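You operate a simulated robot arm through the tools that you are given. There is no shell and no other tool.

You run a simulated robot arm. Do the job below in one go: nothing can be reset, and whatever is moved stays where it is left.

JOB
Tip out the cold tea, stand the red infuser in the mug and cork the syrup.
Fine: tea from the green mug into the steel jug, mug back where it stood; then the infuser goes in the green mug; spill nothing. Set down upright: green mug.

The check looks at the end state, three seconds after you hand in, the way a careful person would. Anything else that was tipped, shoved, dropped, spilled or broken makes it a failure.

ROBOT AND FRAMES
A 7-joint arm with a two-finger parallel gripper, fixed in place. Base frame: the origin is at the foot of the arm, x ahead of it, y to its left, z up. Units: m, rad, N and s.
With the tool pointing down near the work surface it reaches from about 0.1 to 0.54 m from the base axis. Its first joint turns from -2.897 to 2.897 rad. Payload 1.57 kg.
The tool frame sits at the grasp point between the pads (the TCP): z along the fingers, y along the line on which they close. The tips reach 0.03 m beyond it. Largest opening 0.08 m; finger width 0.017, thickness 0.012; the body of the gripper, 0.04 by 0.082 m, starts 0.08 m behind the TCP.
Orientation is that of the tool frame in the base frame, as [roll, pitch, yaw] about the fixed x, y, z axes, in that order (R = Rz(yaw) Ry(pitch) Rx(roll)). With the fingers straight down and closing along the base's y, the tool's x points along the base's -x, its y along +y and its z along -z.

CONTROLS
- The arm moves only by the tool apply_moves. Its argument "plan" is a list of rows, each an object (a shift or turn left out is 0, a gripper value left out holds the last) with "delta_pos": the shift along the base's x, y, z in units of 50 mm (1.0 is 50 mm), a list of three; "rot": the turn, a rotation vector about the base's x, y, z in units of 6 degrees (1.0 is 6 degrees), a list of three; "claw": the opening, from 0 (shut) to 1 (fully open). In form: [{"delta_pos": [tx, ty, tz], "rot": [ax, ay, az], "claw": claw}, ...]. A call has 1 to 20 rows; each row shifts and turns the commanded pose from where the row before left it. A call with a number of a shift or a turn outside -1 to 1 is refused whole. Rows are played at 5 a second. More than 0.05 m and 0.15 rad between two rows, or a gripper value outside its range, and nothing of the call is played. Where a pose cannot be reached the arm comes as near as it can. A force on the tool above 40 N (or 10 N above the force at the start of the call, whichever is more), or a blocked arm, ends the call early, and 0.2 s more pass. The fingers move at their own pace (about 0.072 m/s each) and stop on an object; they squeeze with about 43 N. The grip force told is the motor's: it shows also when the fingers shut on nothing. Time passes only in rows, and 0.2 s behind the last, so rows that do not move let the fingers close. The reply holds the time, the measured pose of the TCP, the force on the tool along the base axes, the opening and the grip force, in the units named above and with some noise, with the torque about the TCP (base axes, N m) and any sound that the robot's microphone picked up.
- Cameras (640 x 400 px; columns grow to the right, rows downward): "scene" is fixed at [0.3977, -0.6423, 1.4772]; the picture's right is [0.92, -0.39, 0.00], its down [-0.18, -0.42, -0.89] and it looks along [0.35, 0.82, -0.45] (base axes); focal length 299 px, centre (320, 200). "wrist" rides on the gripper at [0.072, -0.007, -0.122] in the tool frame; the picture's right is [0.09, 1.00, 0.00], its down [-0.84, 0.08, -0.54] and it looks along [-0.54, 0.05, 0.84] (tool axes); focal length 238 px, centre (320, 200). There is no depth. A picture from a camera that has moved, and an enlarged one, comes with that camera's place and axes in the base frame and with its lens. The place of the scene camera against the robot may be out by one fixed shift of up to 0.012 m in any direction.
- snapshot(camera): a new picture of that camera. It takes no simulated time.
- raise_lower(by): slides the trunk up (or, below 0, down) by that many m; the arm rides with it, the base frame stays. It gives what a move gives, with no picture.
- enlarge(camera, box): a new picture of the part [left, top, right, bottom] of that camera's present view, enlarged. It takes no simulated time.
- finish_job(): hands the job in; it is judged then, once.

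Places have to be worked out from the pictures, the camera data and where the tool is seen. Open the gripper and draw the arm clear of the work before you hand the job in, unless the task says otherwise.

The tools are called after "Emit:" as name(argument=value, ...) on one line, values as JSON. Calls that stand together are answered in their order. apply_moves: Moves the arm, as the interface text tells. Its arguments: {"type":"object","properties":{"plan":{"type":"array","items":{"type":"object","properties":{"delta_pos":{"type":"array","items":{"type":"number"}},"rot":{"type":"array","items":{"type":"number"}},"claw":{"type":"number"}}}}},"required":["plan"]} The other tools are called the same way: raise_lower (by) slides the trunk up or down; snapshot (camera) takes a picture; enlarge (camera, box) takes an enlarged picture of a part of a camera's view; finish_job () hands the job in.

At the start:

```text
clock: 0.0
eef_pos: [0.4275, 0.0912, 1.3896]
tcp_rot: [-3.141, 0.0, -3.141]
wrist_force: [-0.2, -0.5, -0.5]
moment: [0.02, 0.0, -0.02]
width: 0.0803
finger_force: 0.1
trunk travel left (down, up): [-0.425, 0.055]
```

scene: 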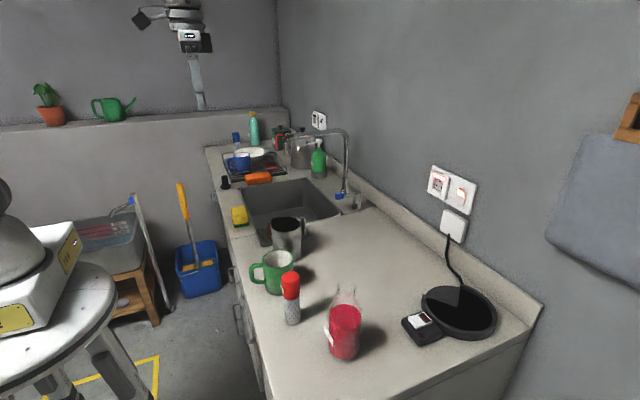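
wrist: 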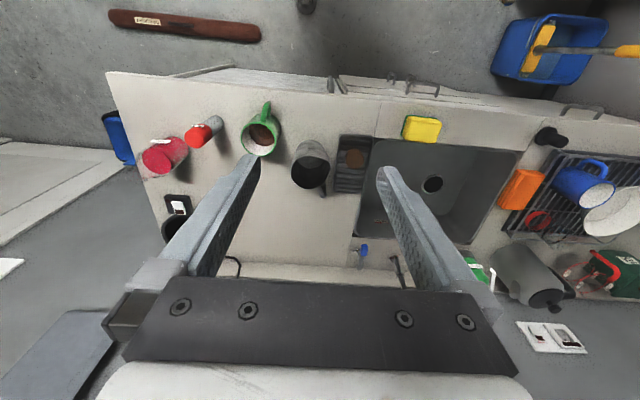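

The first pictures show a counter with the green mug, the steel jug, the red-capped item (infuser) and a bottle of red syrup. I'll enlarge both views to identify the items and find the cork.

Emit:
enlarge(camera="scene", box=[220, 200, 540, 400])

Emit:
enlarge(camera="scene", box=[200, 90, 380, 220])

Emit:
enlarge(camera="wrist", box=[90, 60, 410, 260])

Emit:
enlarge(camera="wrist", box=[380, 90, 640, 330])

```text
2.00 times, centred on (380, 300) of scene
camera zoom: at [0.3977, -0.6423, 1.4772], right [0.92, -0.39, 0.0], down [-0.18, -0.42, -0.89], along [0.35, 0.82, -0.45], focal length 599 px, centre (200, 0)
```

zoom: 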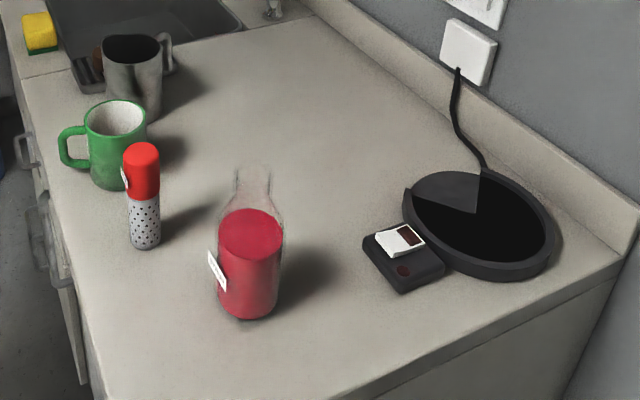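

```text
3.08 times, centred on (290, 155) of scene
camera zoom: at [0.3977, -0.6423, 1.4772], right [0.92, -0.39, 0.0], down [-0.18, -0.42, -0.89], along [0.35, 0.82, -0.45], focal length 921 px, centre (412, 338)
```

zoom: 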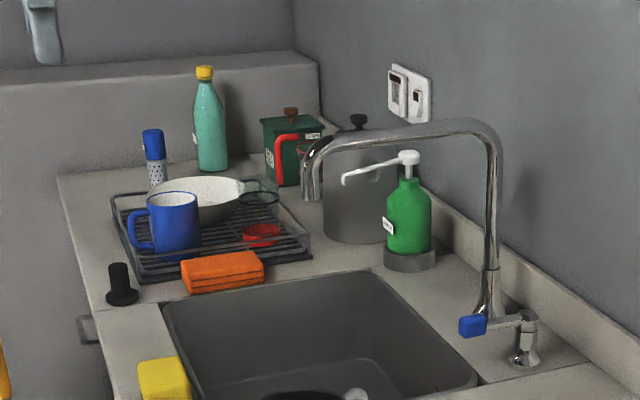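

```text
2.00 times, centred on (250, 160) of wrist
camera zoom: at [0.3547, 0.0837, 1.5107], right [-0.09, 1.0, 0.0], down [0.84, 0.08, 0.54], along [0.54, 0.05, -0.84], focal length 477 px, centre (460, 280)
```

zoom: 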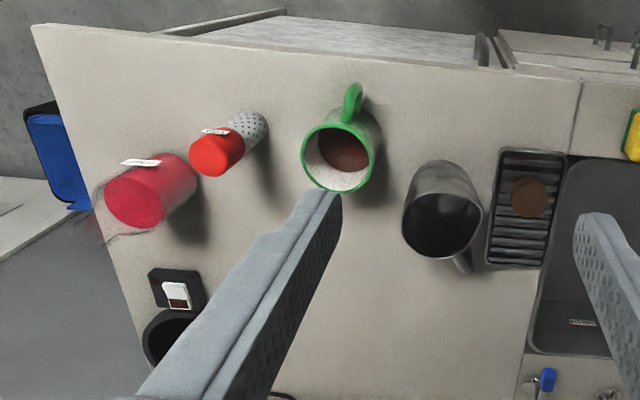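

```text
1.67 times, centred on (510, 210) of wrist
camera zoom: at [0.3547, 0.0837, 1.5107], right [-0.09, 1.0, 0.0], down [0.84, 0.08, 0.54], along [0.54, 0.05, -0.84], focal length 397 px, centre (3, 183)
```

zoom: 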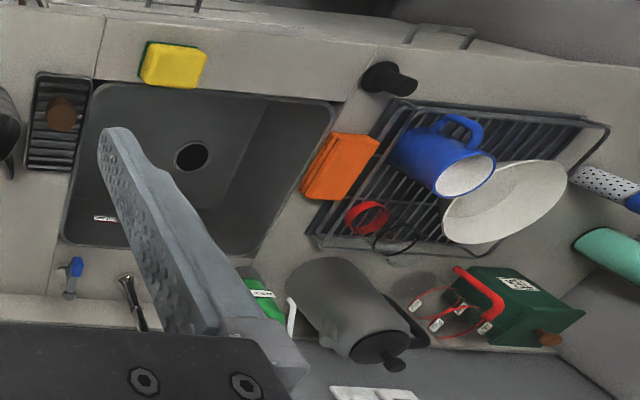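

The mug triangulates to about (0.54, -0.03), with its rim near z≈1.0, so the counter is around z≈0.9. Next I'll enlarge the brown disc on the ribbed tray, the labels, and the red ring in the rack.

Emit:
enlarge(camera="wrist", box=[320, 120, 400, 200])

Emit:
enlarge(camera="wrist", box=[130, 90, 290, 190])

Emit:
enlarge(camera="wrist", box=[480, 150, 640, 250])

Emit:
enlarge(camera="scene", box=[230, 200, 390, 360])

```text
5.00 times, centred on (360, 160) of wrist
camera zoom: at [0.3547, 0.0837, 1.5107], right [-0.09, 1.0, 0.0], down [0.84, 0.08, 0.54], along [0.54, 0.05, -0.84], focal length 1192 px, centre (120, 400)
```

zoom: 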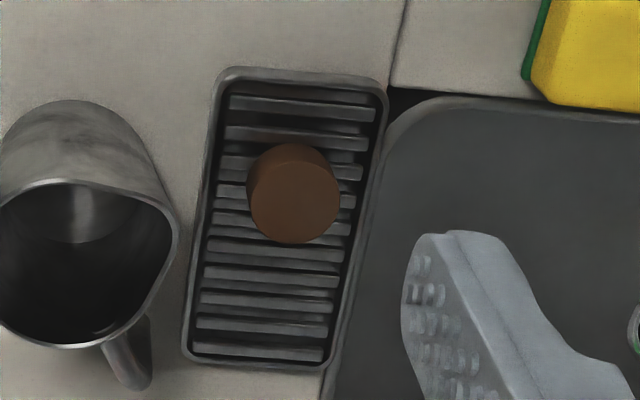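

```text
4.00 times, centred on (210, 140) of wrist
camera zoom: at [0.3547, 0.0837, 1.5107], right [-0.09, 1.0, 0.0], down [0.84, 0.08, 0.54], along [0.54, 0.05, -0.84], focal length 953 px, centre (760, 440)
```

zoom: 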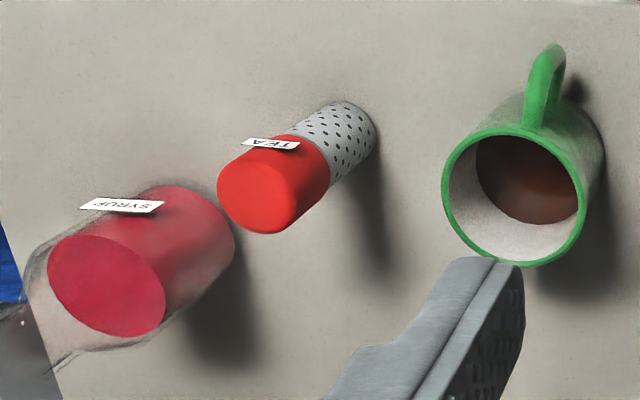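

```text
4.00 times, centred on (560, 200) of wrist
camera zoom: at [0.3547, 0.0837, 1.5107], right [-0.09, 1.0, 0.0], down [0.84, 0.08, 0.54], along [0.54, 0.05, -0.84], focal length 953 px, centre (-640, 200)
```

zoom: 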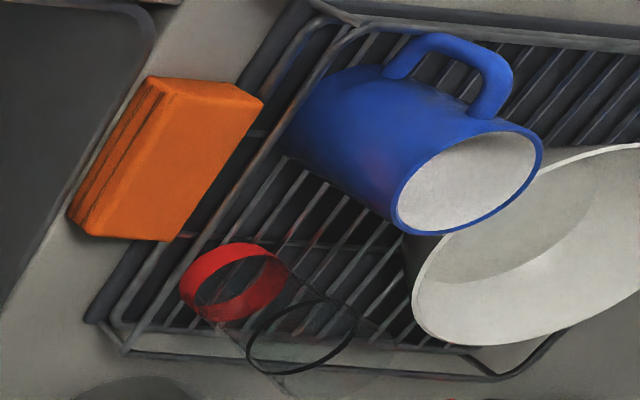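

```text
2.50 times, centred on (310, 280) of scene
camera zoom: at [0.3977, -0.6423, 1.4772], right [0.92, -0.39, 0.0], down [-0.18, -0.42, -0.89], along [0.35, 0.82, -0.45], focal length 748 px, centre (345, 0)
```

zoom: 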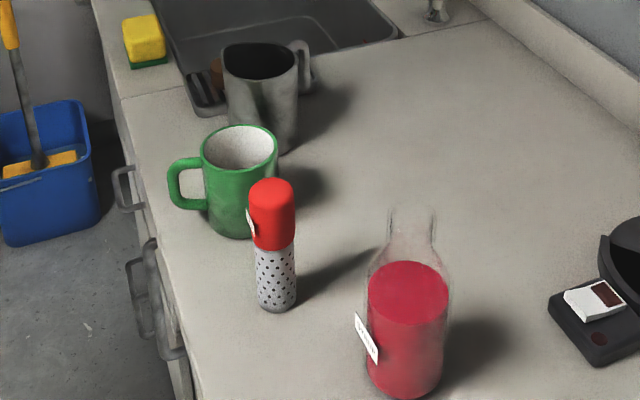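

The labels read TEA on the red infuser and SYRUP on the bottle, and the brown plug on the ribbed tray looks like the cork. I'll lower the trunk a little for closer views; everything on the near counter is below z≈1.1, so there is clearance.

Emit:
raise_lower(by=-0.12)

Emit:
snapshot(camera="wrist")

Emit:
snapshot(camera="scene")

```text
clock: 1.5
eef_pos: [0.4268, 0.0899, 1.2683]
tcp_rot: [3.141, -0.001, 3.14]
wrist_force: [0.0, 0.1, -0.6]
moment: [-0.03, -0.01, 0.01]
width: 0.0802
finger_force: 0.0
trunk travel left (down, up): [-0.305, 0.175]
```

```text
taken
camera wrist: at [0.3547, 0.0837, 1.3907], right [-0.09, 1.0, 0.0], down [0.84, 0.08, 0.54], along [0.54, 0.05, -0.84], focal length 238 px, centre (320, 200)
```

wrist: 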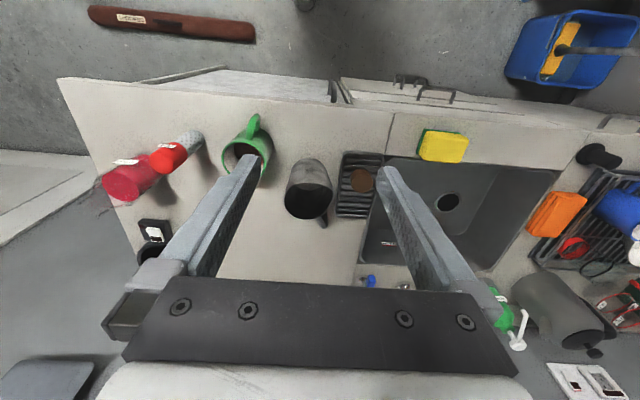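

```text
taken
```

scene: 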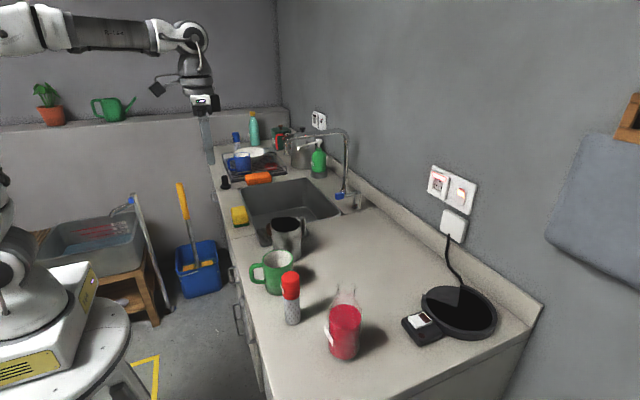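

The arm moved as expected and the whole counter is visible. I'll close the fingers to reduce occlusion and shift the camera towards -y for a clear look at the mug, infuser and bottle.

Emit:
apply_moves(plan=[{"delta_pos": [-0.5, -0.8, 0], "claw": 0}, {"delta_pos": [-0.5, -0.8, 0]}, {"delta_pos": [-0.5, -0.8, 0]}, {"delta_pos": [0, -0.6, 0]}, {"delta_pos": [0, 0, 0]}])

Emit:
snapshot(camera="wrist")

Emit:
enlarge(camera="wrist", box=[320, 60, 560, 260])

Emit:
enlarge(camera="wrist", box=[120, 80, 320, 280])

```text
clock: 2.7
eef_pos: [0.3532, -0.0595, 1.267]
tcp_rot: [-3.141, 0.0, -3.139]
wrist_force: [0.0, -0.3, 0.8]
moment: [0.04, 0.0, -0.02]
width: 0.0
finger_force: 21.5
trunk travel left (down, up): [-0.305, 0.175]
```

```text
taken
camera wrist: at [0.2799, -0.0667, 1.3888], right [-0.09, 1.0, 0.0], down [0.84, 0.08, 0.54], along [0.54, 0.05, -0.84], focal length 238 px, centre (320, 200)
```

wrist: 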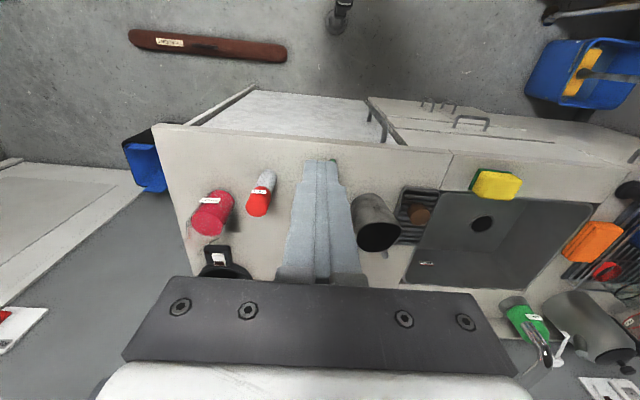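

```text
2.00 times, centred on (440, 160) of wrist
camera zoom: at [0.2799, -0.0667, 1.3888], right [-0.09, 1.0, 0.0], down [0.84, 0.08, 0.54], along [0.54, 0.05, -0.84], focal length 477 px, centre (80, 280)
```

zoom: 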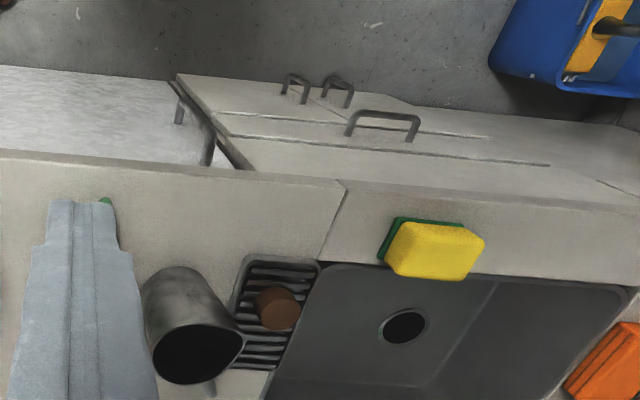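

```text
2.00 times, centred on (220, 180) of wrist
camera zoom: at [0.2799, -0.0667, 1.3888], right [-0.09, 1.0, 0.0], down [0.84, 0.08, 0.54], along [0.54, 0.05, -0.84], focal length 477 px, centre (520, 240)
```

zoom: 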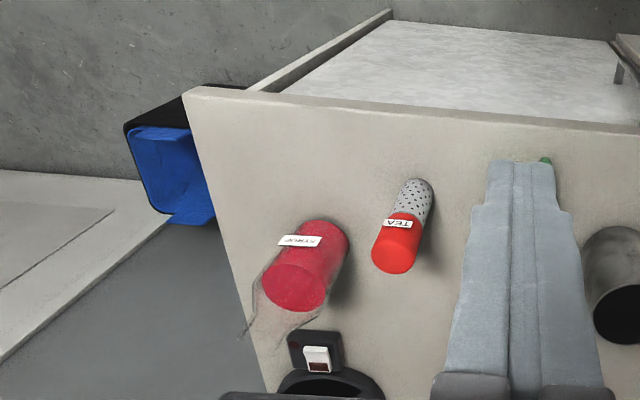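

The fingers hide the mug from here, but the jug, cork and bottle are visible. I'll zoom in on the cork and on the bottle mouth.

Emit:
enlarge(camera="wrist", box=[350, 170, 450, 260])

Emit:
enlarge(camera="scene", box=[300, 260, 400, 370])

Emit:
enlarge(camera="scene", box=[240, 200, 330, 300])

Emit:
enlarge(camera="wrist", box=[170, 160, 290, 260])

```text
4.44 times, centred on (400, 215) of wrist
camera zoom: at [0.2799, -0.0667, 1.3888], right [-0.09, 1.0, 0.0], down [0.84, 0.08, 0.54], along [0.54, 0.05, -0.84], focal length 1059 px, centre (-36, 133)
```

zoom: 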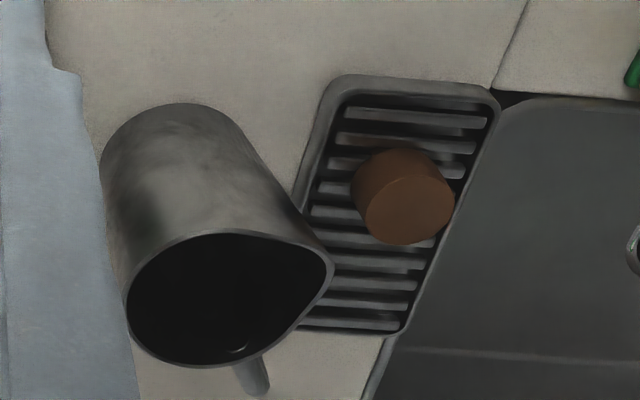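

```text
3.64 times, centred on (350, 315) of scene
camera zoom: at [0.3977, -0.6423, 1.4772], right [0.92, -0.39, 0.0], down [-0.18, -0.42, -0.89], along [0.35, 0.82, -0.45], focal length 1088 px, centre (211, -218)
```

zoom: 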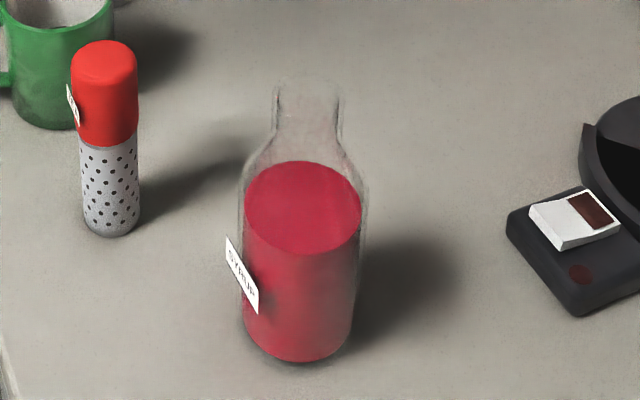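

```text
4.00 times, centred on (285, 250) of scene
camera zoom: at [0.3977, -0.6423, 1.4772], right [0.92, -0.39, 0.0], down [-0.18, -0.42, -0.89], along [0.35, 0.82, -0.45], focal length 1197 px, centre (460, 0)
```

zoom: 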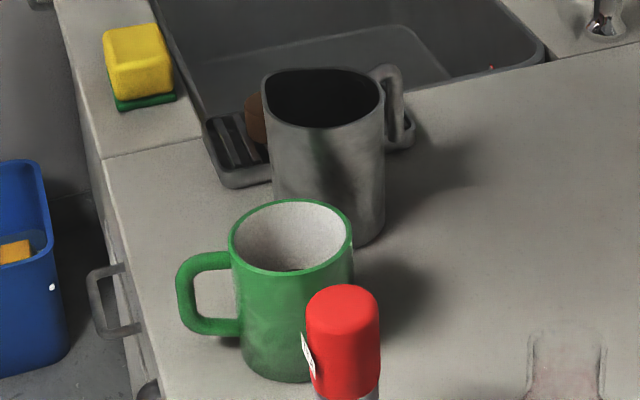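

```text
4.00 times, centred on (230, 210) of wrist
camera zoom: at [0.2799, -0.0667, 1.3888], right [-0.09, 1.0, 0.0], down [0.84, 0.08, 0.54], along [0.54, 0.05, -0.84], focal length 953 px, centre (680, 160)
```

zoom: 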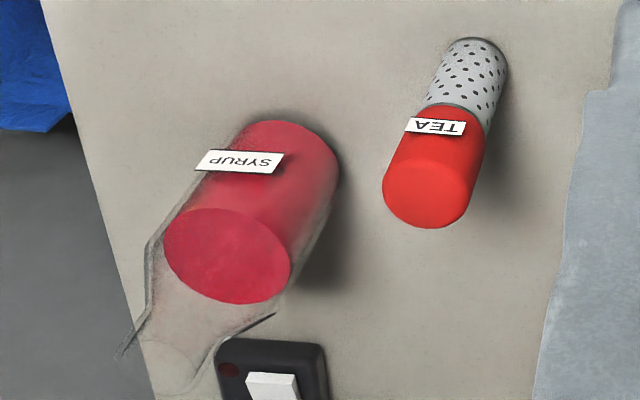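

The brown plug's top triangulates to about (0.59, 0.196, 0.947) and looks roughly 0.045 wide. The bottle neck is about 0.035 outside, so I need closer zooms to check the fit and to identify the black object near the rack.

Emit:
enlarge(camera="scene", box=[330, 278, 362, 298])

Emit:
enlarge(camera="wrist", box=[395, 190, 443, 235])

Emit:
enlarge(camera="scene", box=[215, 165, 265, 200])

Emit:
enlarge(camera="scene", box=[250, 215, 310, 260])

Emit:
enlarge(camera="scene", box=[225, 100, 345, 185])

```text
16.00 times, centred on (346, 288) of scene
camera zoom: at [0.3977, -0.6423, 1.4772], right [0.92, -0.39, 0.0], down [-0.18, -0.42, -0.89], along [0.35, 0.82, -0.45], focal length 4788 px, centre (-96, -1208)
```

zoom: 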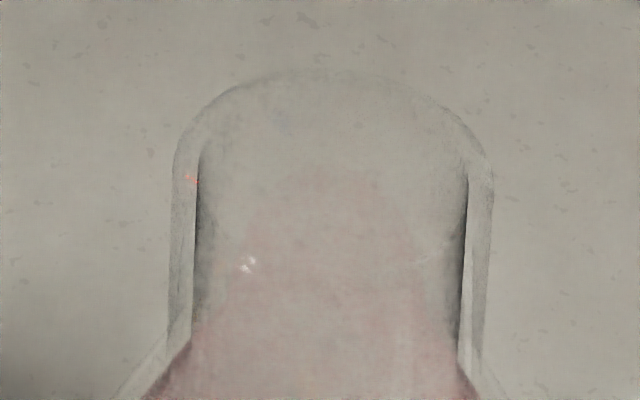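

```text
8.89 times, centred on (419, 212) of wrist
camera zoom: at [0.2799, -0.0667, 1.3888], right [-0.09, 1.0, 0.0], down [0.84, 0.08, 0.54], along [0.54, 0.05, -0.84], focal length 2119 px, centre (-560, 89)
```

zoom: 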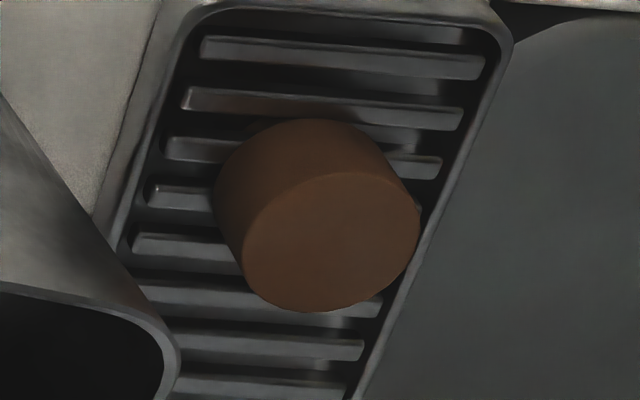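

```text
11.43 times, centred on (240, 182) of scene
camera zoom: at [0.3977, -0.6423, 1.4772], right [0.92, -0.39, 0.0], down [-0.18, -0.42, -0.89], along [0.35, 0.82, -0.45], focal length 3420 px, centre (1234, 400)
```

zoom: 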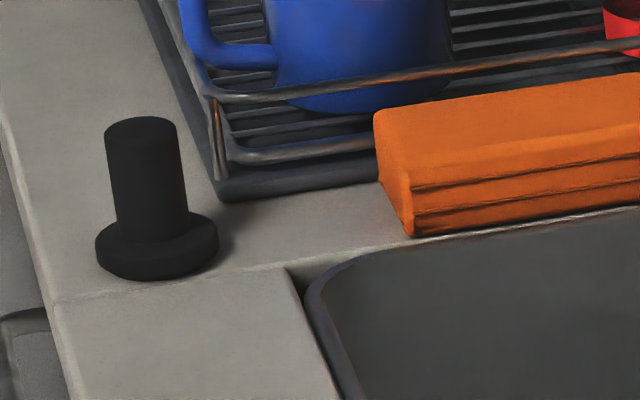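

```text
8.89 times, centred on (280, 238) of scene
camera zoom: at [0.3977, -0.6423, 1.4772], right [0.92, -0.39, 0.0], down [-0.18, -0.42, -0.89], along [0.35, 0.82, -0.45], focal length 2660 px, centre (676, -133)
```

zoom: 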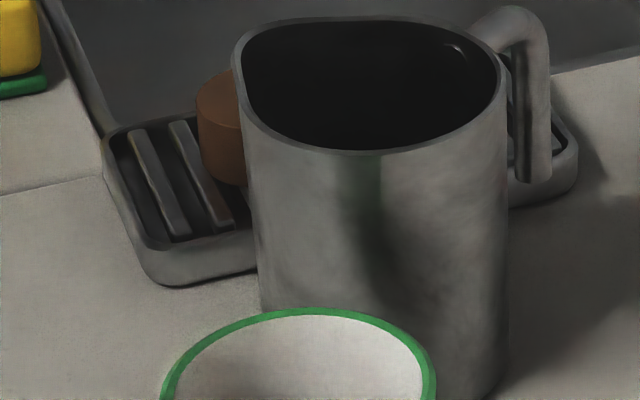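

```text
4.71 times, centred on (285, 142) of scene
camera zoom: at [0.3977, -0.6423, 1.4772], right [0.92, -0.39, 0.0], down [-0.18, -0.42, -0.89], along [0.35, 0.82, -0.45], focal length 1408 px, centre (485, 471)
```

zoom: 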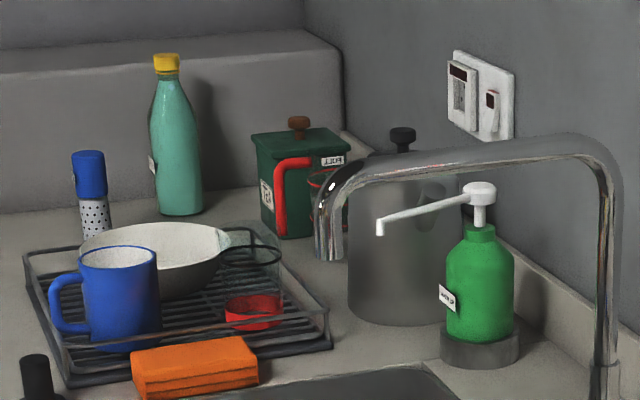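

The neck is about 0.031 inside and 0.037 outside, while the brown plug is about 0.046 across, so it may be a T-shaped cork with a hidden stem. I'll pitch the tool forward in the free space in front of the counter to see the cork and jug from the side.

Emit:
apply_moves(plan=[{"delta_pos": [-0.2, 0.6, -0.3], "rot": [0, -1, 0]}, {"delta_pos": [-0.2, 0.6, -0.3], "rot": [0, -1, 0]}, {"delta_pos": [-0.2, 0.6, -0.3], "rot": [0, -1, 0]}, {"delta_pos": [-0.2, 0.6, -0.3], "rot": [0, -1, 0]}, {"delta_pos": [-0.2, 0.6, -0.3], "rot": [0, -1, 0]}, {"delta_pos": [0, 0.6, -0.3], "rot": [0, -1, 0]}, {"delta_pos": [0, 0, -0.2], "rot": [0, -1, 0]}, {"delta_pos": [0, 0, 0]}])

Emit:
snapshot(camera="wrist")

Emit:
snapshot(camera="scene")

```text
clock: 3.4
eef_pos: [0.3444, 0.0099, 1.1725]
tcp_rot: [3.141, 0.049, 3.14]
wrist_force: [0.6, -0.8, 0.0]
moment: [0.02, -0.01, -0.01]
width: 0.0001
finger_force: 21.8
trunk travel left (down, up): [-0.305, 0.175]
stopped in row 3: the arm was blocked; the commanded pose is now the measured one
```

```text
taken
camera wrist: at [0.2662, 0.0039, 1.2895], right [-0.09, 1.0, 0.0], down [0.81, 0.08, 0.58], along [0.58, 0.05, -0.81], focal length 238 px, centre (320, 200)
```

wrist: 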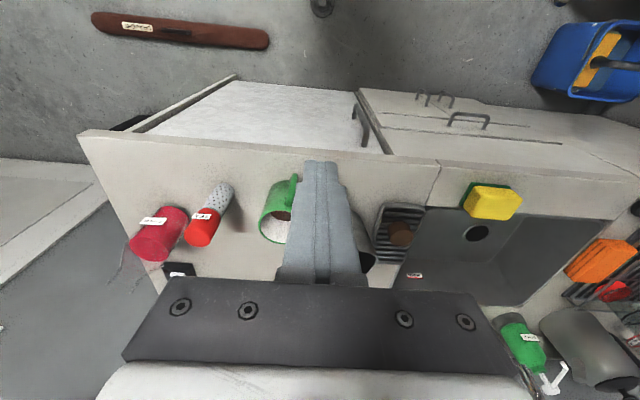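

```text
taken
```

scene: 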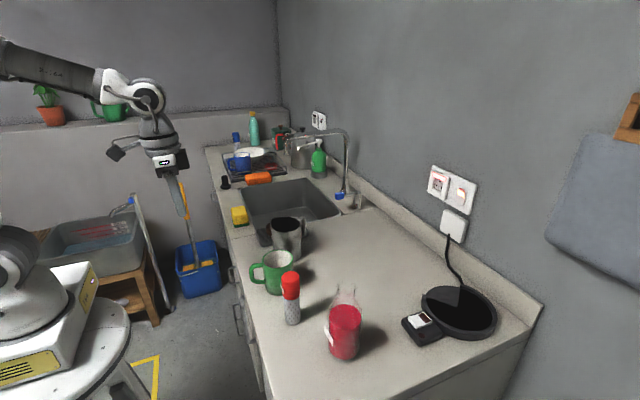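

The call stopped early as "blocked", with pitch barely changed, which suggests a joint limit in this posture rather than contact. I'll test small pure pitch steps a bit further out and higher.

Emit:
apply_moves(plan=[{"delta_pos": [0.5, 0, 0.5]}, {"delta_pos": [0, 0, 0.5]}, {"delta_pos": [0, 0, 0], "rot": [0, -0.5, 0]}, {"delta_pos": [0, 0, 0], "rot": [0, -0.5, 0]}, {"delta_pos": [0, 0, 0]}])

```text
clock: 4.6
eef_pos: [0.3708, 0.0111, 1.2109]
tcp_rot: [-3.141, 0.132, 3.141]
wrist_force: [-0.3, -0.8, -0.4]
moment: [0.02, 0.0, 0.0]
width: 0.0
finger_force: 21.2
trunk travel left (down, up): [-0.305, 0.175]
```

That worked at half speed, so the earlier stop was probably lag. I'll keep pitching forward slowly and watch the pose.

Emit:
apply_moves(plan=[{"rot": [0, -0.4, 0]}, {"rot": [0, -0.4, 0]}, {"rot": [0, -0.4, 0]}, {"rot": [0, -0.4, 0]}, {"rot": [0, -0.4, 0]}, {"rot": [0, -0.4, 0]}, {"rot": [0, 0, 0]}, {"rot": [0, 0, 0]}])

```text
clock: 6.1
eef_pos: [0.3803, 0.0115, 1.1698]
tcp_rot: [-3.141, 0.259, -3.139]
wrist_force: [-0.5, 0.2, -0.1]
moment: [-0.02, 0.0, 0.0]
width: 0.0
finger_force: 21.4
trunk travel left (down, up): [-0.305, 0.175]
stopped in row 7: the arm was blocked; the commanded pose is now the measured one
```

Pitch stops at about 0.26 rad, which looks like a wrist limit at this trunk height. I'll raise the arm and lower the trunk so the forearm points more upward, then try pitching again.

Emit:
apply_moves(plan=[{"delta_pos": [-0.3, 0, 0.5], "rot": [0, 0.4, 0]}, {"delta_pos": [-0.3, 0, 0.5], "rot": [0, 0.4, 0]}, {"delta_pos": [-0.3, 0, 0.5], "rot": [0, 0.4, 0]}, {"delta_pos": [-0.3, 0, 0.5]}, {"delta_pos": [0, 0, 0.5]}, {"delta_pos": [0, 0, 0.5]}, {"delta_pos": [0, 0, 0]}])

Emit:
raise_lower(by=-0.2)

Emit:
snapshot(camera="scene")

```text
clock: 7.7
eef_pos: [0.3209, 0.0147, 1.3195]
tcp_rot: [3.141, 0.132, -3.135]
wrist_force: [0.6, 0.1, -0.3]
moment: [0.01, 0.05, -0.02]
width: 0.0
finger_force: 21.0
trunk travel left (down, up): [-0.305, 0.175]
```

```text
clock: 9.8
eef_pos: [0.3212, 0.0131, 1.1219]
tcp_rot: [3.141, 0.138, -3.136]
wrist_force: [-0.2, 0.1, -0.1]
moment: [0.02, 0.0, 0.01]
width: 0.0
finger_force: 21.6
trunk travel left (down, up): [-0.105, 0.375]
```

```text
taken
```

scene: 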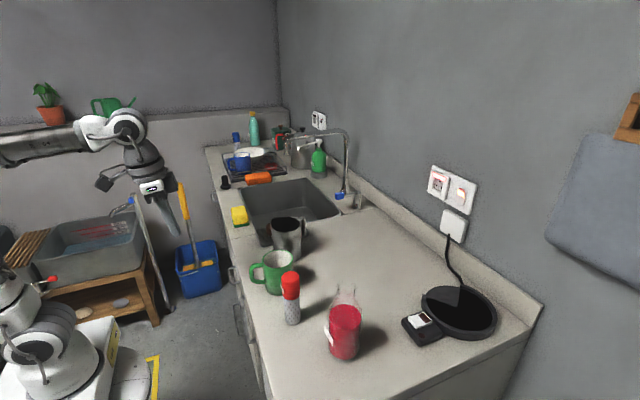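

The trunk is lower and the forearm now points level or upward. I'll pitch the tool forward slowly again.

Emit:
apply_moves(plan=[{"rot": [0, -0.4, 0]}, {"rot": [0, -0.4, 0]}, {"rot": [0, -0.4, 0]}, {"rot": [0, -0.4, 0]}, {"rot": [0, -0.4, 0]}, {"rot": [0, -0.4, 0]}, {"rot": [0, -0.4, 0]}, {"rot": [0, -0.4, 0]}, {"rot": [0, 0, 0]}])

Emit:
snapshot(camera="scene")

Emit:
snapshot(camera="wrist")

```text
clock: 11.8
eef_pos: [0.3192, 0.0143, 1.1248]
tcp_rot: [-3.14, 0.482, -3.136]
wrist_force: [0.4, -0.2, 0.0]
moment: [-0.01, 0.01, -0.02]
width: 0.0
finger_force: 21.1
trunk travel left (down, up): [-0.105, 0.375]
```

```text
taken
```

scene: 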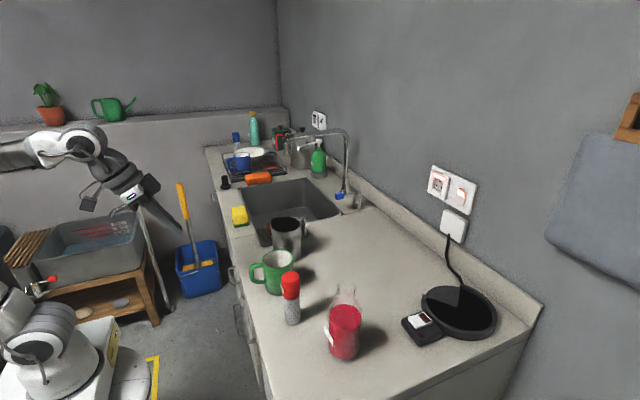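

```text
taken
camera wrist: at [0.198, 0.0061, 1.1983], right [-0.09, 1.0, -0.04], down [0.49, 0.08, 0.87], along [0.87, 0.05, -0.49], focal length 238 px, centre (320, 200)
```

wrist: 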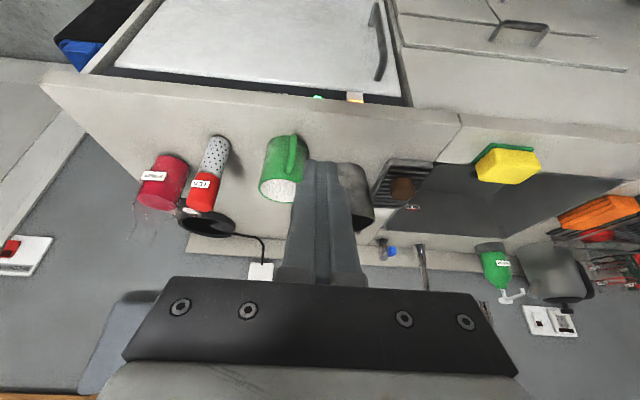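

Pitch is now 0.48 rad with the position held. I'll zoom in on the mug handle, the cork, and what looks like a gap behind a panel below the counter edge.

Emit:
enlarge(camera="wrist", box=[240, 110, 340, 210])

Emit:
enlarge(camera="wrist", box=[340, 140, 460, 230])

Emit:
enlarge(camera="wrist", box=[60, 0, 480, 130])

Emit:
enlarge(camera="wrist", box=[120, 120, 250, 250])

Emit:
enlarge(camera="scene", box=[210, 240, 280, 400])

```text
4.00 times, centred on (290, 160) of wrist
camera zoom: at [0.198, 0.0061, 1.1983], right [-0.09, 1.0, -0.04], down [0.49, 0.08, 0.87], along [0.87, 0.05, -0.49], focal length 953 px, centre (440, 360)
```

zoom: 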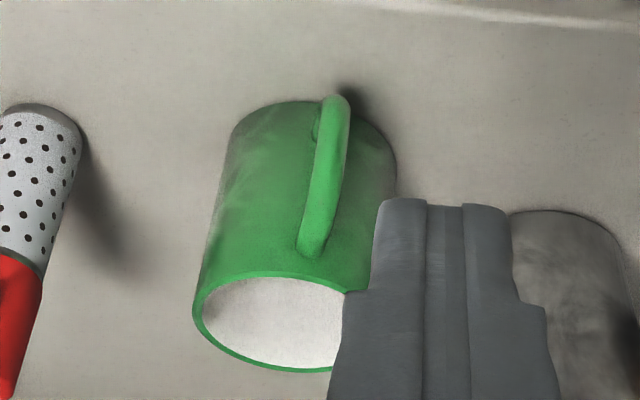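

```text
4.44 times, centred on (400, 185) of wrist
camera zoom: at [0.198, 0.0061, 1.1983], right [-0.09, 1.0, -0.04], down [0.49, 0.08, 0.87], along [0.87, 0.05, -0.49], focal length 1059 px, centre (-36, 267)
```

zoom: 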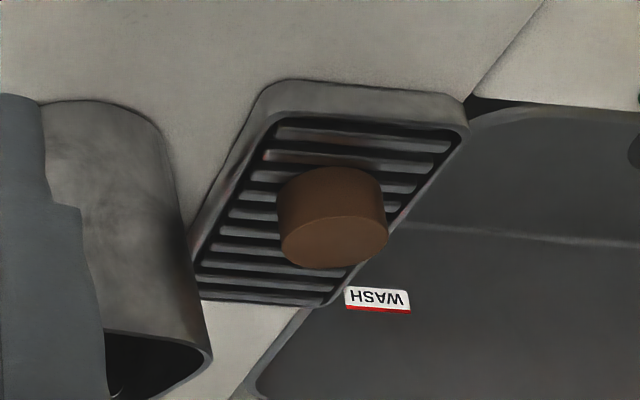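

```text
1.52 times, centred on (270, 65) of wrist
camera zoom: at [0.198, 0.0061, 1.1983], right [-0.09, 1.0, -0.04], down [0.49, 0.08, 0.87], along [0.87, 0.05, -0.49], focal length 363 px, centre (396, 406)
```

zoom: 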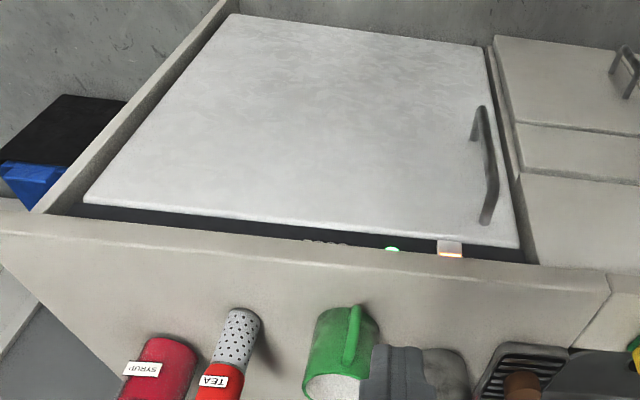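

```text
3.08 times, centred on (185, 185) of wrist
camera zoom: at [0.198, 0.0061, 1.1983], right [-0.09, 1.0, -0.04], down [0.49, 0.08, 0.87], along [0.87, 0.05, -0.49], focal length 733 px, centre (735, 246)
```

zoom: 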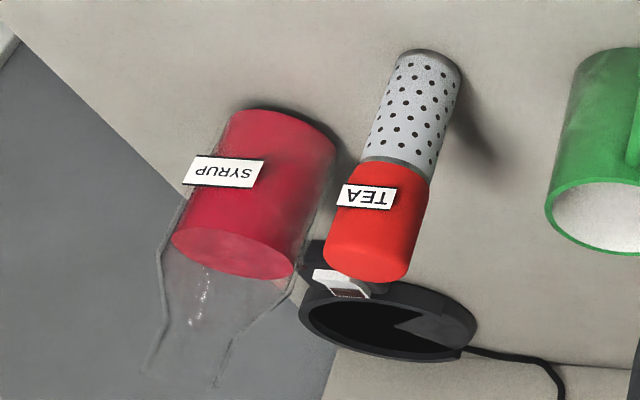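

```text
2.50 times, centred on (245, 320) of scene
camera zoom: at [0.3977, -0.6423, 1.4772], right [0.92, -0.39, 0.0], down [-0.18, -0.42, -0.89], along [0.35, 0.82, -0.45], focal length 748 px, centre (508, -100)
```

zoom: 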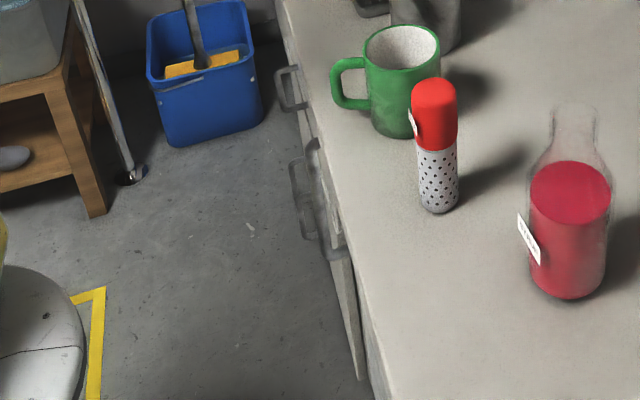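

Zooming appears to be truly optical, so I'll look closely at the base of the cork from this low angle, and at the mug handle again.

Emit:
enlarge(camera="wrist", box=[384, 170, 420, 205])

Emit:
enlarge(camera="wrist", box=[255, 125, 315, 205])

```text
11.43 times, centred on (402, 188) of wrist
camera zoom: at [0.198, 0.0061, 1.1983], right [-0.09, 1.0, -0.04], down [0.49, 0.08, 0.87], along [0.87, 0.05, -0.49], focal length 2724 px, centre (-617, 343)
```

zoom: 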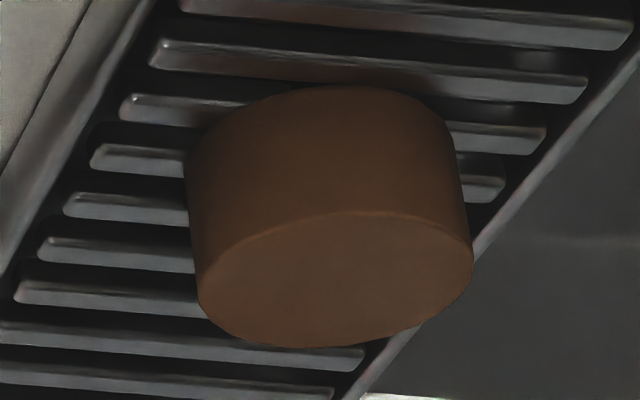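

```text
5.00 times, centred on (285, 165) of wrist
camera zoom: at [0.198, 0.0061, 1.1983], right [-0.09, 1.0, -0.04], down [0.49, 0.08, 0.87], along [0.87, 0.05, -0.49], focal length 1192 px, centre (495, 375)
```

zoom: 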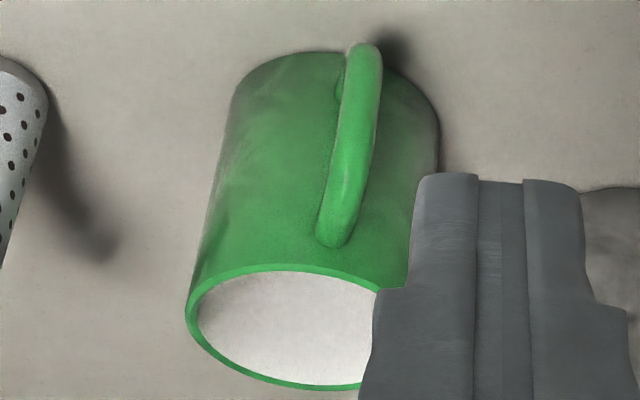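

The cork looks like a plain cylinder about 0.047 × 0.028, and the mug handle points towards the robot (-x). I'll keep pitching the tool towards horizontal to find out whether a level handle grip is possible.

Emit:
apply_moves(plan=[{"rot": [0, -0.5, 0]}, {"rot": [0, -0.5, 0]}, {"rot": [0, -0.5, 0]}, {"rot": [0, -0.5, 0]}, {"rot": [0, -0.5, 0]}, {"rot": [0, -0.5, 0]}, {"rot": [0, -0.5, 0]}, {"rot": [0, -0.5, 0]}, {"rot": [0, -0.5, 0]}, {"rot": [0, -0.5, 0]}, {"rot": [0, 0, 0]}])

Emit:
snapshot(camera="scene")

```text
clock: 14.2
eef_pos: [0.3184, 0.0151, 1.1247]
tcp_rot: [-3.136, 1.008, -3.133]
wrist_force: [0.7, -0.7, -0.9]
moment: [-0.01, 0.01, 0.02]
width: 0.0
finger_force: 21.7
trunk travel left (down, up): [-0.105, 0.375]
```

```text
taken
```

scene: 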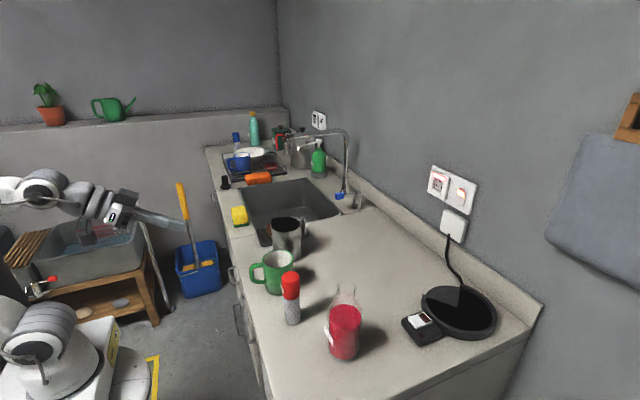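

Pitch 1.0 rad works at this posture. I'll continue to nearly level.

Emit:
apply_moves(plan=[{"rot": [0, -0.5, 0]}, {"rot": [0, -0.5, 0]}, {"rot": [0, -0.5, 0]}, {"rot": [0, -0.5, 0]}, {"rot": [0, -0.5, 0]}, {"rot": [0, -0.5, 0]}, {"rot": [0, -0.5, 0]}, {"rot": [0, -0.5, 0]}, {"rot": [0, -0.5, 0]}, {"rot": [0, 0, 0]}])

Emit:
snapshot(camera="scene")

Emit:
snapshot(camera="wrist")

```text
clock: 16.4
eef_pos: [0.3283, 0.0158, 1.1549]
tcp_rot: [-3.095, 1.477, -3.097]
wrist_force: [0.2, 0.0, 0.2]
moment: [-0.01, 0.0, 0.04]
width: 0.0
finger_force: 21.0
out of reach, approached as far as the arm can: row 7, 8, 9
trunk travel left (down, up): [-0.105, 0.375]
```

```text
taken
```

scene: 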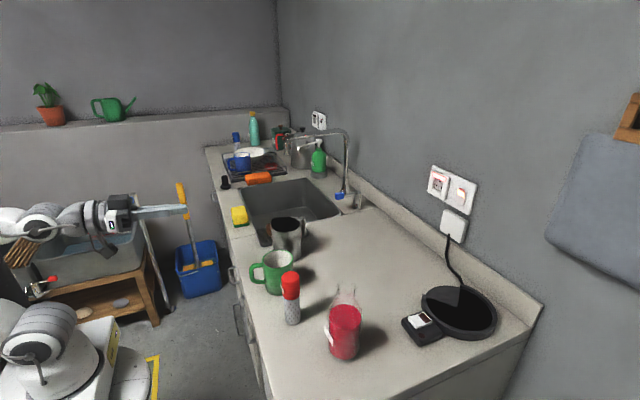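

```text
taken
camera wrist: at [0.2006, 0.008, 1.096], right [-0.01, 1.0, -0.1], down [-0.46, 0.08, 0.88], along [0.89, 0.05, 0.46], focal length 238 px, centre (320, 200)
```

wrist: 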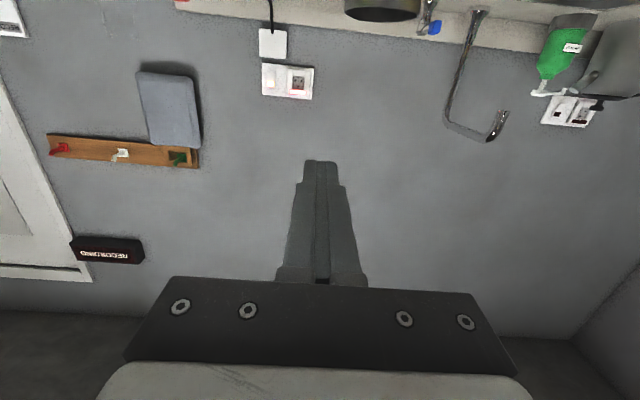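

The tool is nearly level (pitch 1.48). I'll move out to x≈0.39 and check that posture, then lower the trunk the rest of the way, staying in front of the counter and short of the mug handle.

Emit:
apply_moves(plan=[{"delta_pos": [0.4, 0, -0.2]}, {"delta_pos": [0.4, 0, -0.2]}, {"delta_pos": [0.3, 0, 0]}, {"delta_pos": [0, 0, 0]}])

Emit:
raise_lower(by=-0.1)

Emit:
snapshot(camera="scene")

Emit:
snapshot(camera="wrist")

```text
clock: 17.4
eef_pos: [0.3843, 0.0158, 1.1388]
tcp_rot: [-3.09, 1.479, -3.091]
wrist_force: [0.5, -0.1, -0.5]
moment: [0.02, 0.03, 0.02]
width: 0.0001
finger_force: 21.7
out of reach, approached as far as the arm can: row 1
trunk travel left (down, up): [-0.105, 0.375]
```

```text
clock: 18.8
eef_pos: [0.384, 0.0163, 1.0394]
tcp_rot: [-3.094, 1.478, -3.091]
wrist_force: [0.1, 0.4, -0.3]
moment: [-0.02, -0.01, 0.02]
width: 0.0
finger_force: 21.0
trunk travel left (down, up): [-0.005, 0.475]
```

```text
taken
```

scene: 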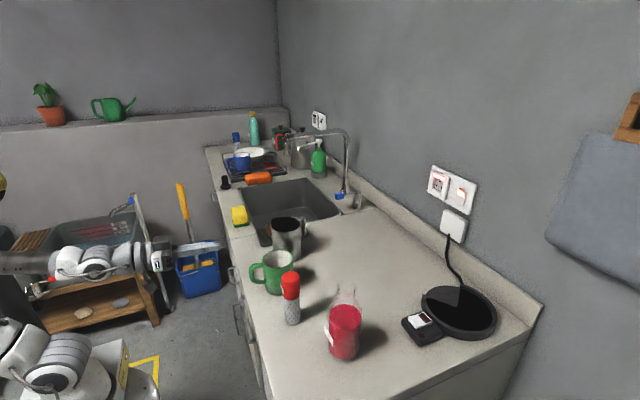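

```text
taken
camera wrist: at [0.2561, 0.0081, 0.9788], right [-0.01, 1.0, -0.1], down [-0.46, 0.08, 0.88], along [0.89, 0.05, 0.46], focal length 238 px, centre (320, 200)
```

wrist: 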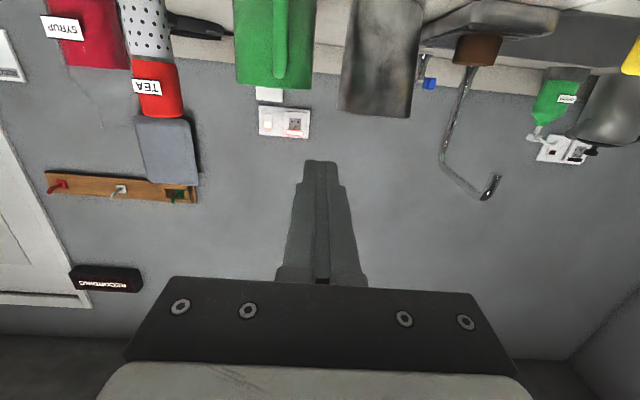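

The low level view is useful. I'll zoom in on the cork from the side, then the mug handle and the bottle and infuser.

Emit:
enlarge(camera="wrist", box=[420, 0, 540, 75])

Emit:
enlarge(camera="wrist", box=[220, 0, 430, 130])

Emit:
enlarge(camera="wrist", box=[30, 0, 230, 125])

```text
5.33 times, centred on (480, 38) of wrist
camera zoom: at [0.2561, 0.0081, 0.9788], right [-0.01, 1.0, -0.1], down [-0.46, 0.08, 0.88], along [0.89, 0.05, 0.46], focal length 1271 px, centre (-533, 1067)
```

zoom: 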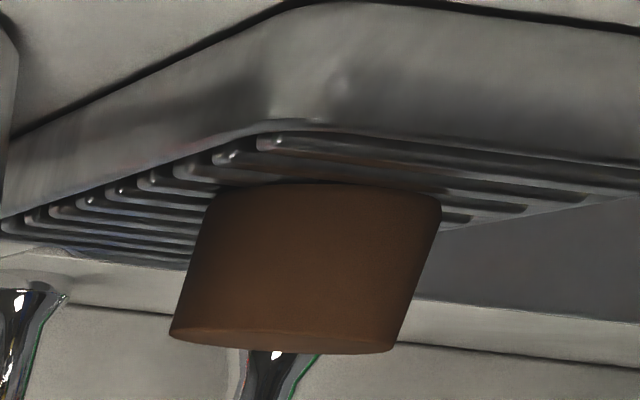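

```text
3.05 times, centred on (325, 65) of wrist
camera zoom: at [0.2561, 0.0081, 0.9788], right [-0.01, 1.0, -0.1], down [-0.46, 0.08, 0.88], along [0.89, 0.05, 0.46], focal length 726 px, centre (305, 611)
```

zoom: 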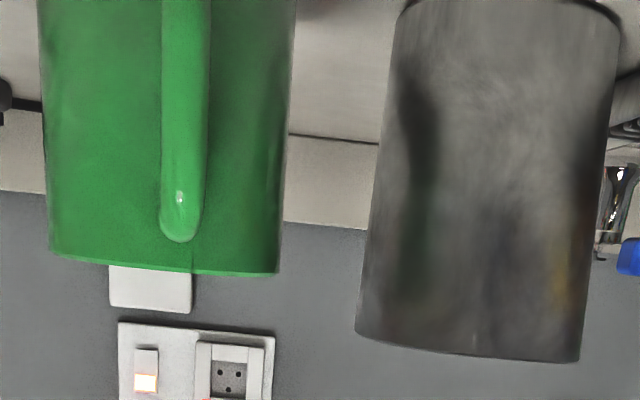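

```text
3.20 times, centred on (130, 62) of wrist
camera zoom: at [0.2561, 0.0081, 0.9788], right [-0.01, 1.0, -0.1], down [-0.46, 0.08, 0.88], along [0.89, 0.05, 0.46], focal length 763 px, centre (928, 640)
```

zoom: 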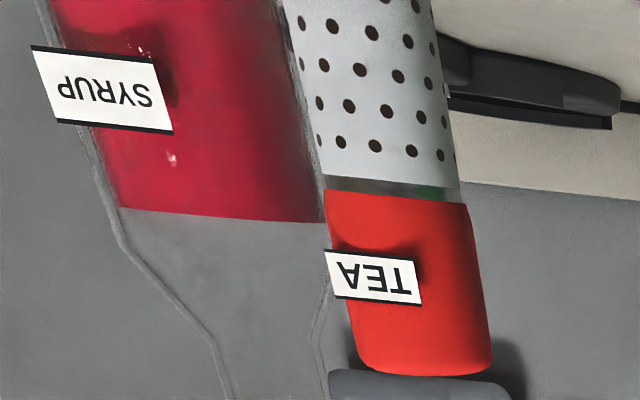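

From this view the handle bar sits near y≈-0.020 with the mug axis near y≈-0.036, so the handle is turned about 12° towards +y. I'll open the gripper halfway, yaw -12°, level the tool, and come down to handle height while staying short of the handle.

Emit:
apply_moves(plan=[{"delta_pos": [0, -0.1, -0.2], "rot": [0, -0.4, 0], "claw": 0.6}, {"delta_pos": [0, -0.1, -0.2], "rot": [0, -0.4, 0]}, {"delta_pos": [0, -0.1, -0.3], "rot": [0, 0, -0.5]}, {"delta_pos": [0, -0.1, -0.3], "rot": [0, 0, -0.5]}, {"delta_pos": [0, 0, -0.3], "rot": [0, 0, -0.5]}, {"delta_pos": [0, 0, -0.38], "rot": [0, 0, -0.5]}, {"delta_pos": [0, 0, 0]}, {"delta_pos": [0, 0, 0]}])

Emit:
snapshot(camera="wrist")

Emit:
snapshot(camera="scene")

```text
clock: 20.8
eef_pos: [0.423, 0.0429, 1.0089]
tcp_rot: [2.519, 1.562, 2.416]
wrist_force: [-1.1, 0.5, -0.4]
moment: [-0.02, 0.0, -0.04]
width: 0.0481
finger_force: 0.0
out of reach, approached as far as the arm can: row 1, 2, 3, 4, 5, 6
trunk travel left (down, up): [-0.005, 0.475]
stopped in row 8: the arm was blocked; the commanded pose is now the measured one
```

```text
taken
camera wrist: at [0.3004, 0.049, 0.9379], right [0.1, 0.99, -0.09], down [-0.53, 0.13, 0.84], along [0.84, -0.04, 0.53], focal length 238 px, centre (320, 200)
```

wrist: 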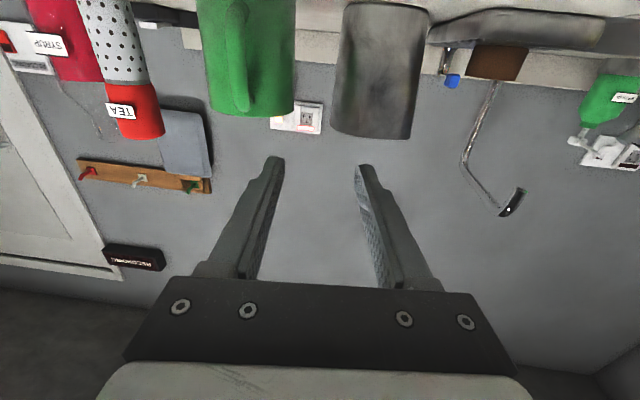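

```text
taken
```

scene: 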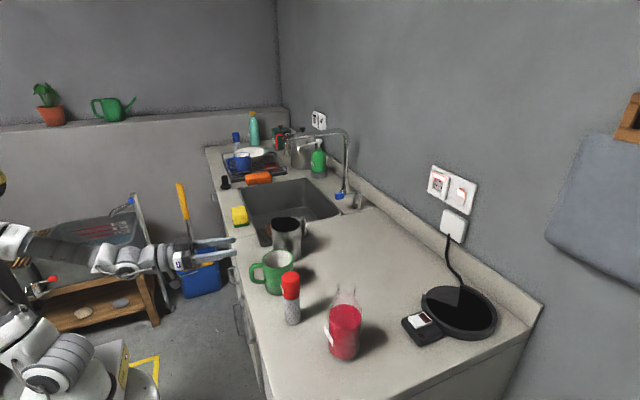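

The level pose could not get down to handle height (it stuck at z≈1.01), so I'll use a steeper approach with the tool about 30° below level. I'll back off, set yaw to about -12°, and pitch down in place.

Emit:
apply_moves(plan=[{"delta_pos": [-0.3, -0.2, 0.2], "rot": [0, 0, -0.5], "claw": 0.6}, {"delta_pos": [-0.3, -0.2, 0.2], "rot": [0, 0, -0.5]}, {"delta_pos": [-0.2, -0.2, 0.2], "rot": [0.1, 0.49, 0]}, {"delta_pos": [0, 0, 0], "rot": [0.1, 0.49, 0]}, {"delta_pos": [0, 0, 0], "rot": [0.1, 0.49, 0]}, {"delta_pos": [0, 0, 0], "rot": [0.1, 0.49, 0]}, {"delta_pos": [0, 0, 0], "rot": [0.1, 0.49, 0]}, {"delta_pos": [0, 0, 0], "rot": [0.1, 0.49, 0]}, {"delta_pos": [0, 0, 0], "rot": [0.1, 0.49, 0]}, {"delta_pos": [0, 0, 0], "rot": [0.1, 0.49, 0]}, {"delta_pos": [0, 0, 0], "rot": [0.1, 0.49, 0]}, {"delta_pos": [0, 0, 0], "rot": [0.1, 0.49, 0]}, {"delta_pos": [0, 0, 0]}])

Emit:
snapshot(camera="wrist")

```text
clock: 21.5
eef_pos: [0.4134, 0.0063, 0.9742]
tcp_rot: [2.78, 1.361, 2.587]
wrist_force: [0.1, -0.2, 0.1]
moment: [0.0, -0.01, 0.02]
width: 0.0482
finger_force: 0.0
trunk travel left (down, up): [-0.005, 0.475]
stopped in row 3: the arm was blocked; the commanded pose is now the measured one
```

```text
taken
camera wrist: at [0.282, 0.0295, 0.9268], right [0.18, 0.98, -0.02], down [-0.36, 0.08, 0.93], along [0.92, -0.16, 0.37], focal length 238 px, centre (320, 200)
```

wrist: 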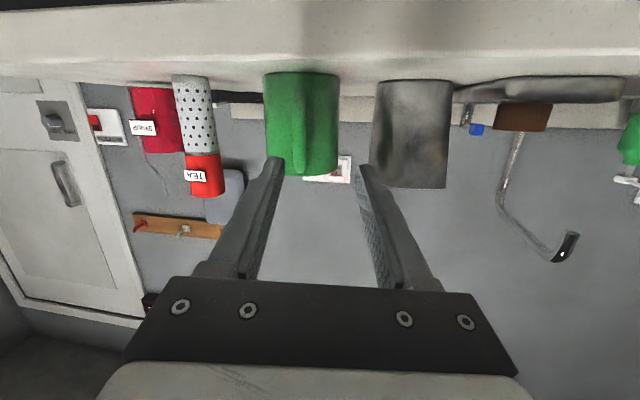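

The arm is again at the edge of its joint range, but it now sits at (0.413, 0.006, 0.974), about 11° below level. I'll back out slowly in small steps, translating first and then pitching down.

Emit:
apply_moves(plan=[{"delta_pos": [-0.2, 0, 0.1]}, {"delta_pos": [-0.2, 0, 0.1]}, {"delta_pos": [-0.2, 0, 0.1]}, {"rot": [0.08, 0.4, 0]}, {"rot": [0.08, 0.4, 0]}, {"rot": [0.08, 0.4, 0]}, {"rot": [0, 0, 0]}])

```text
clock: 23.1
eef_pos: [0.385, -0.0013, 0.9857]
tcp_rot: [2.823, 1.207, 2.629]
wrist_force: [-0.6, -0.1, -1.1]
moment: [-0.02, 0.0, 0.0]
width: 0.0477
finger_force: 0.0
out of reach, approached as far as the arm can: row 2
trunk travel left (down, up): [-0.005, 0.475]
```

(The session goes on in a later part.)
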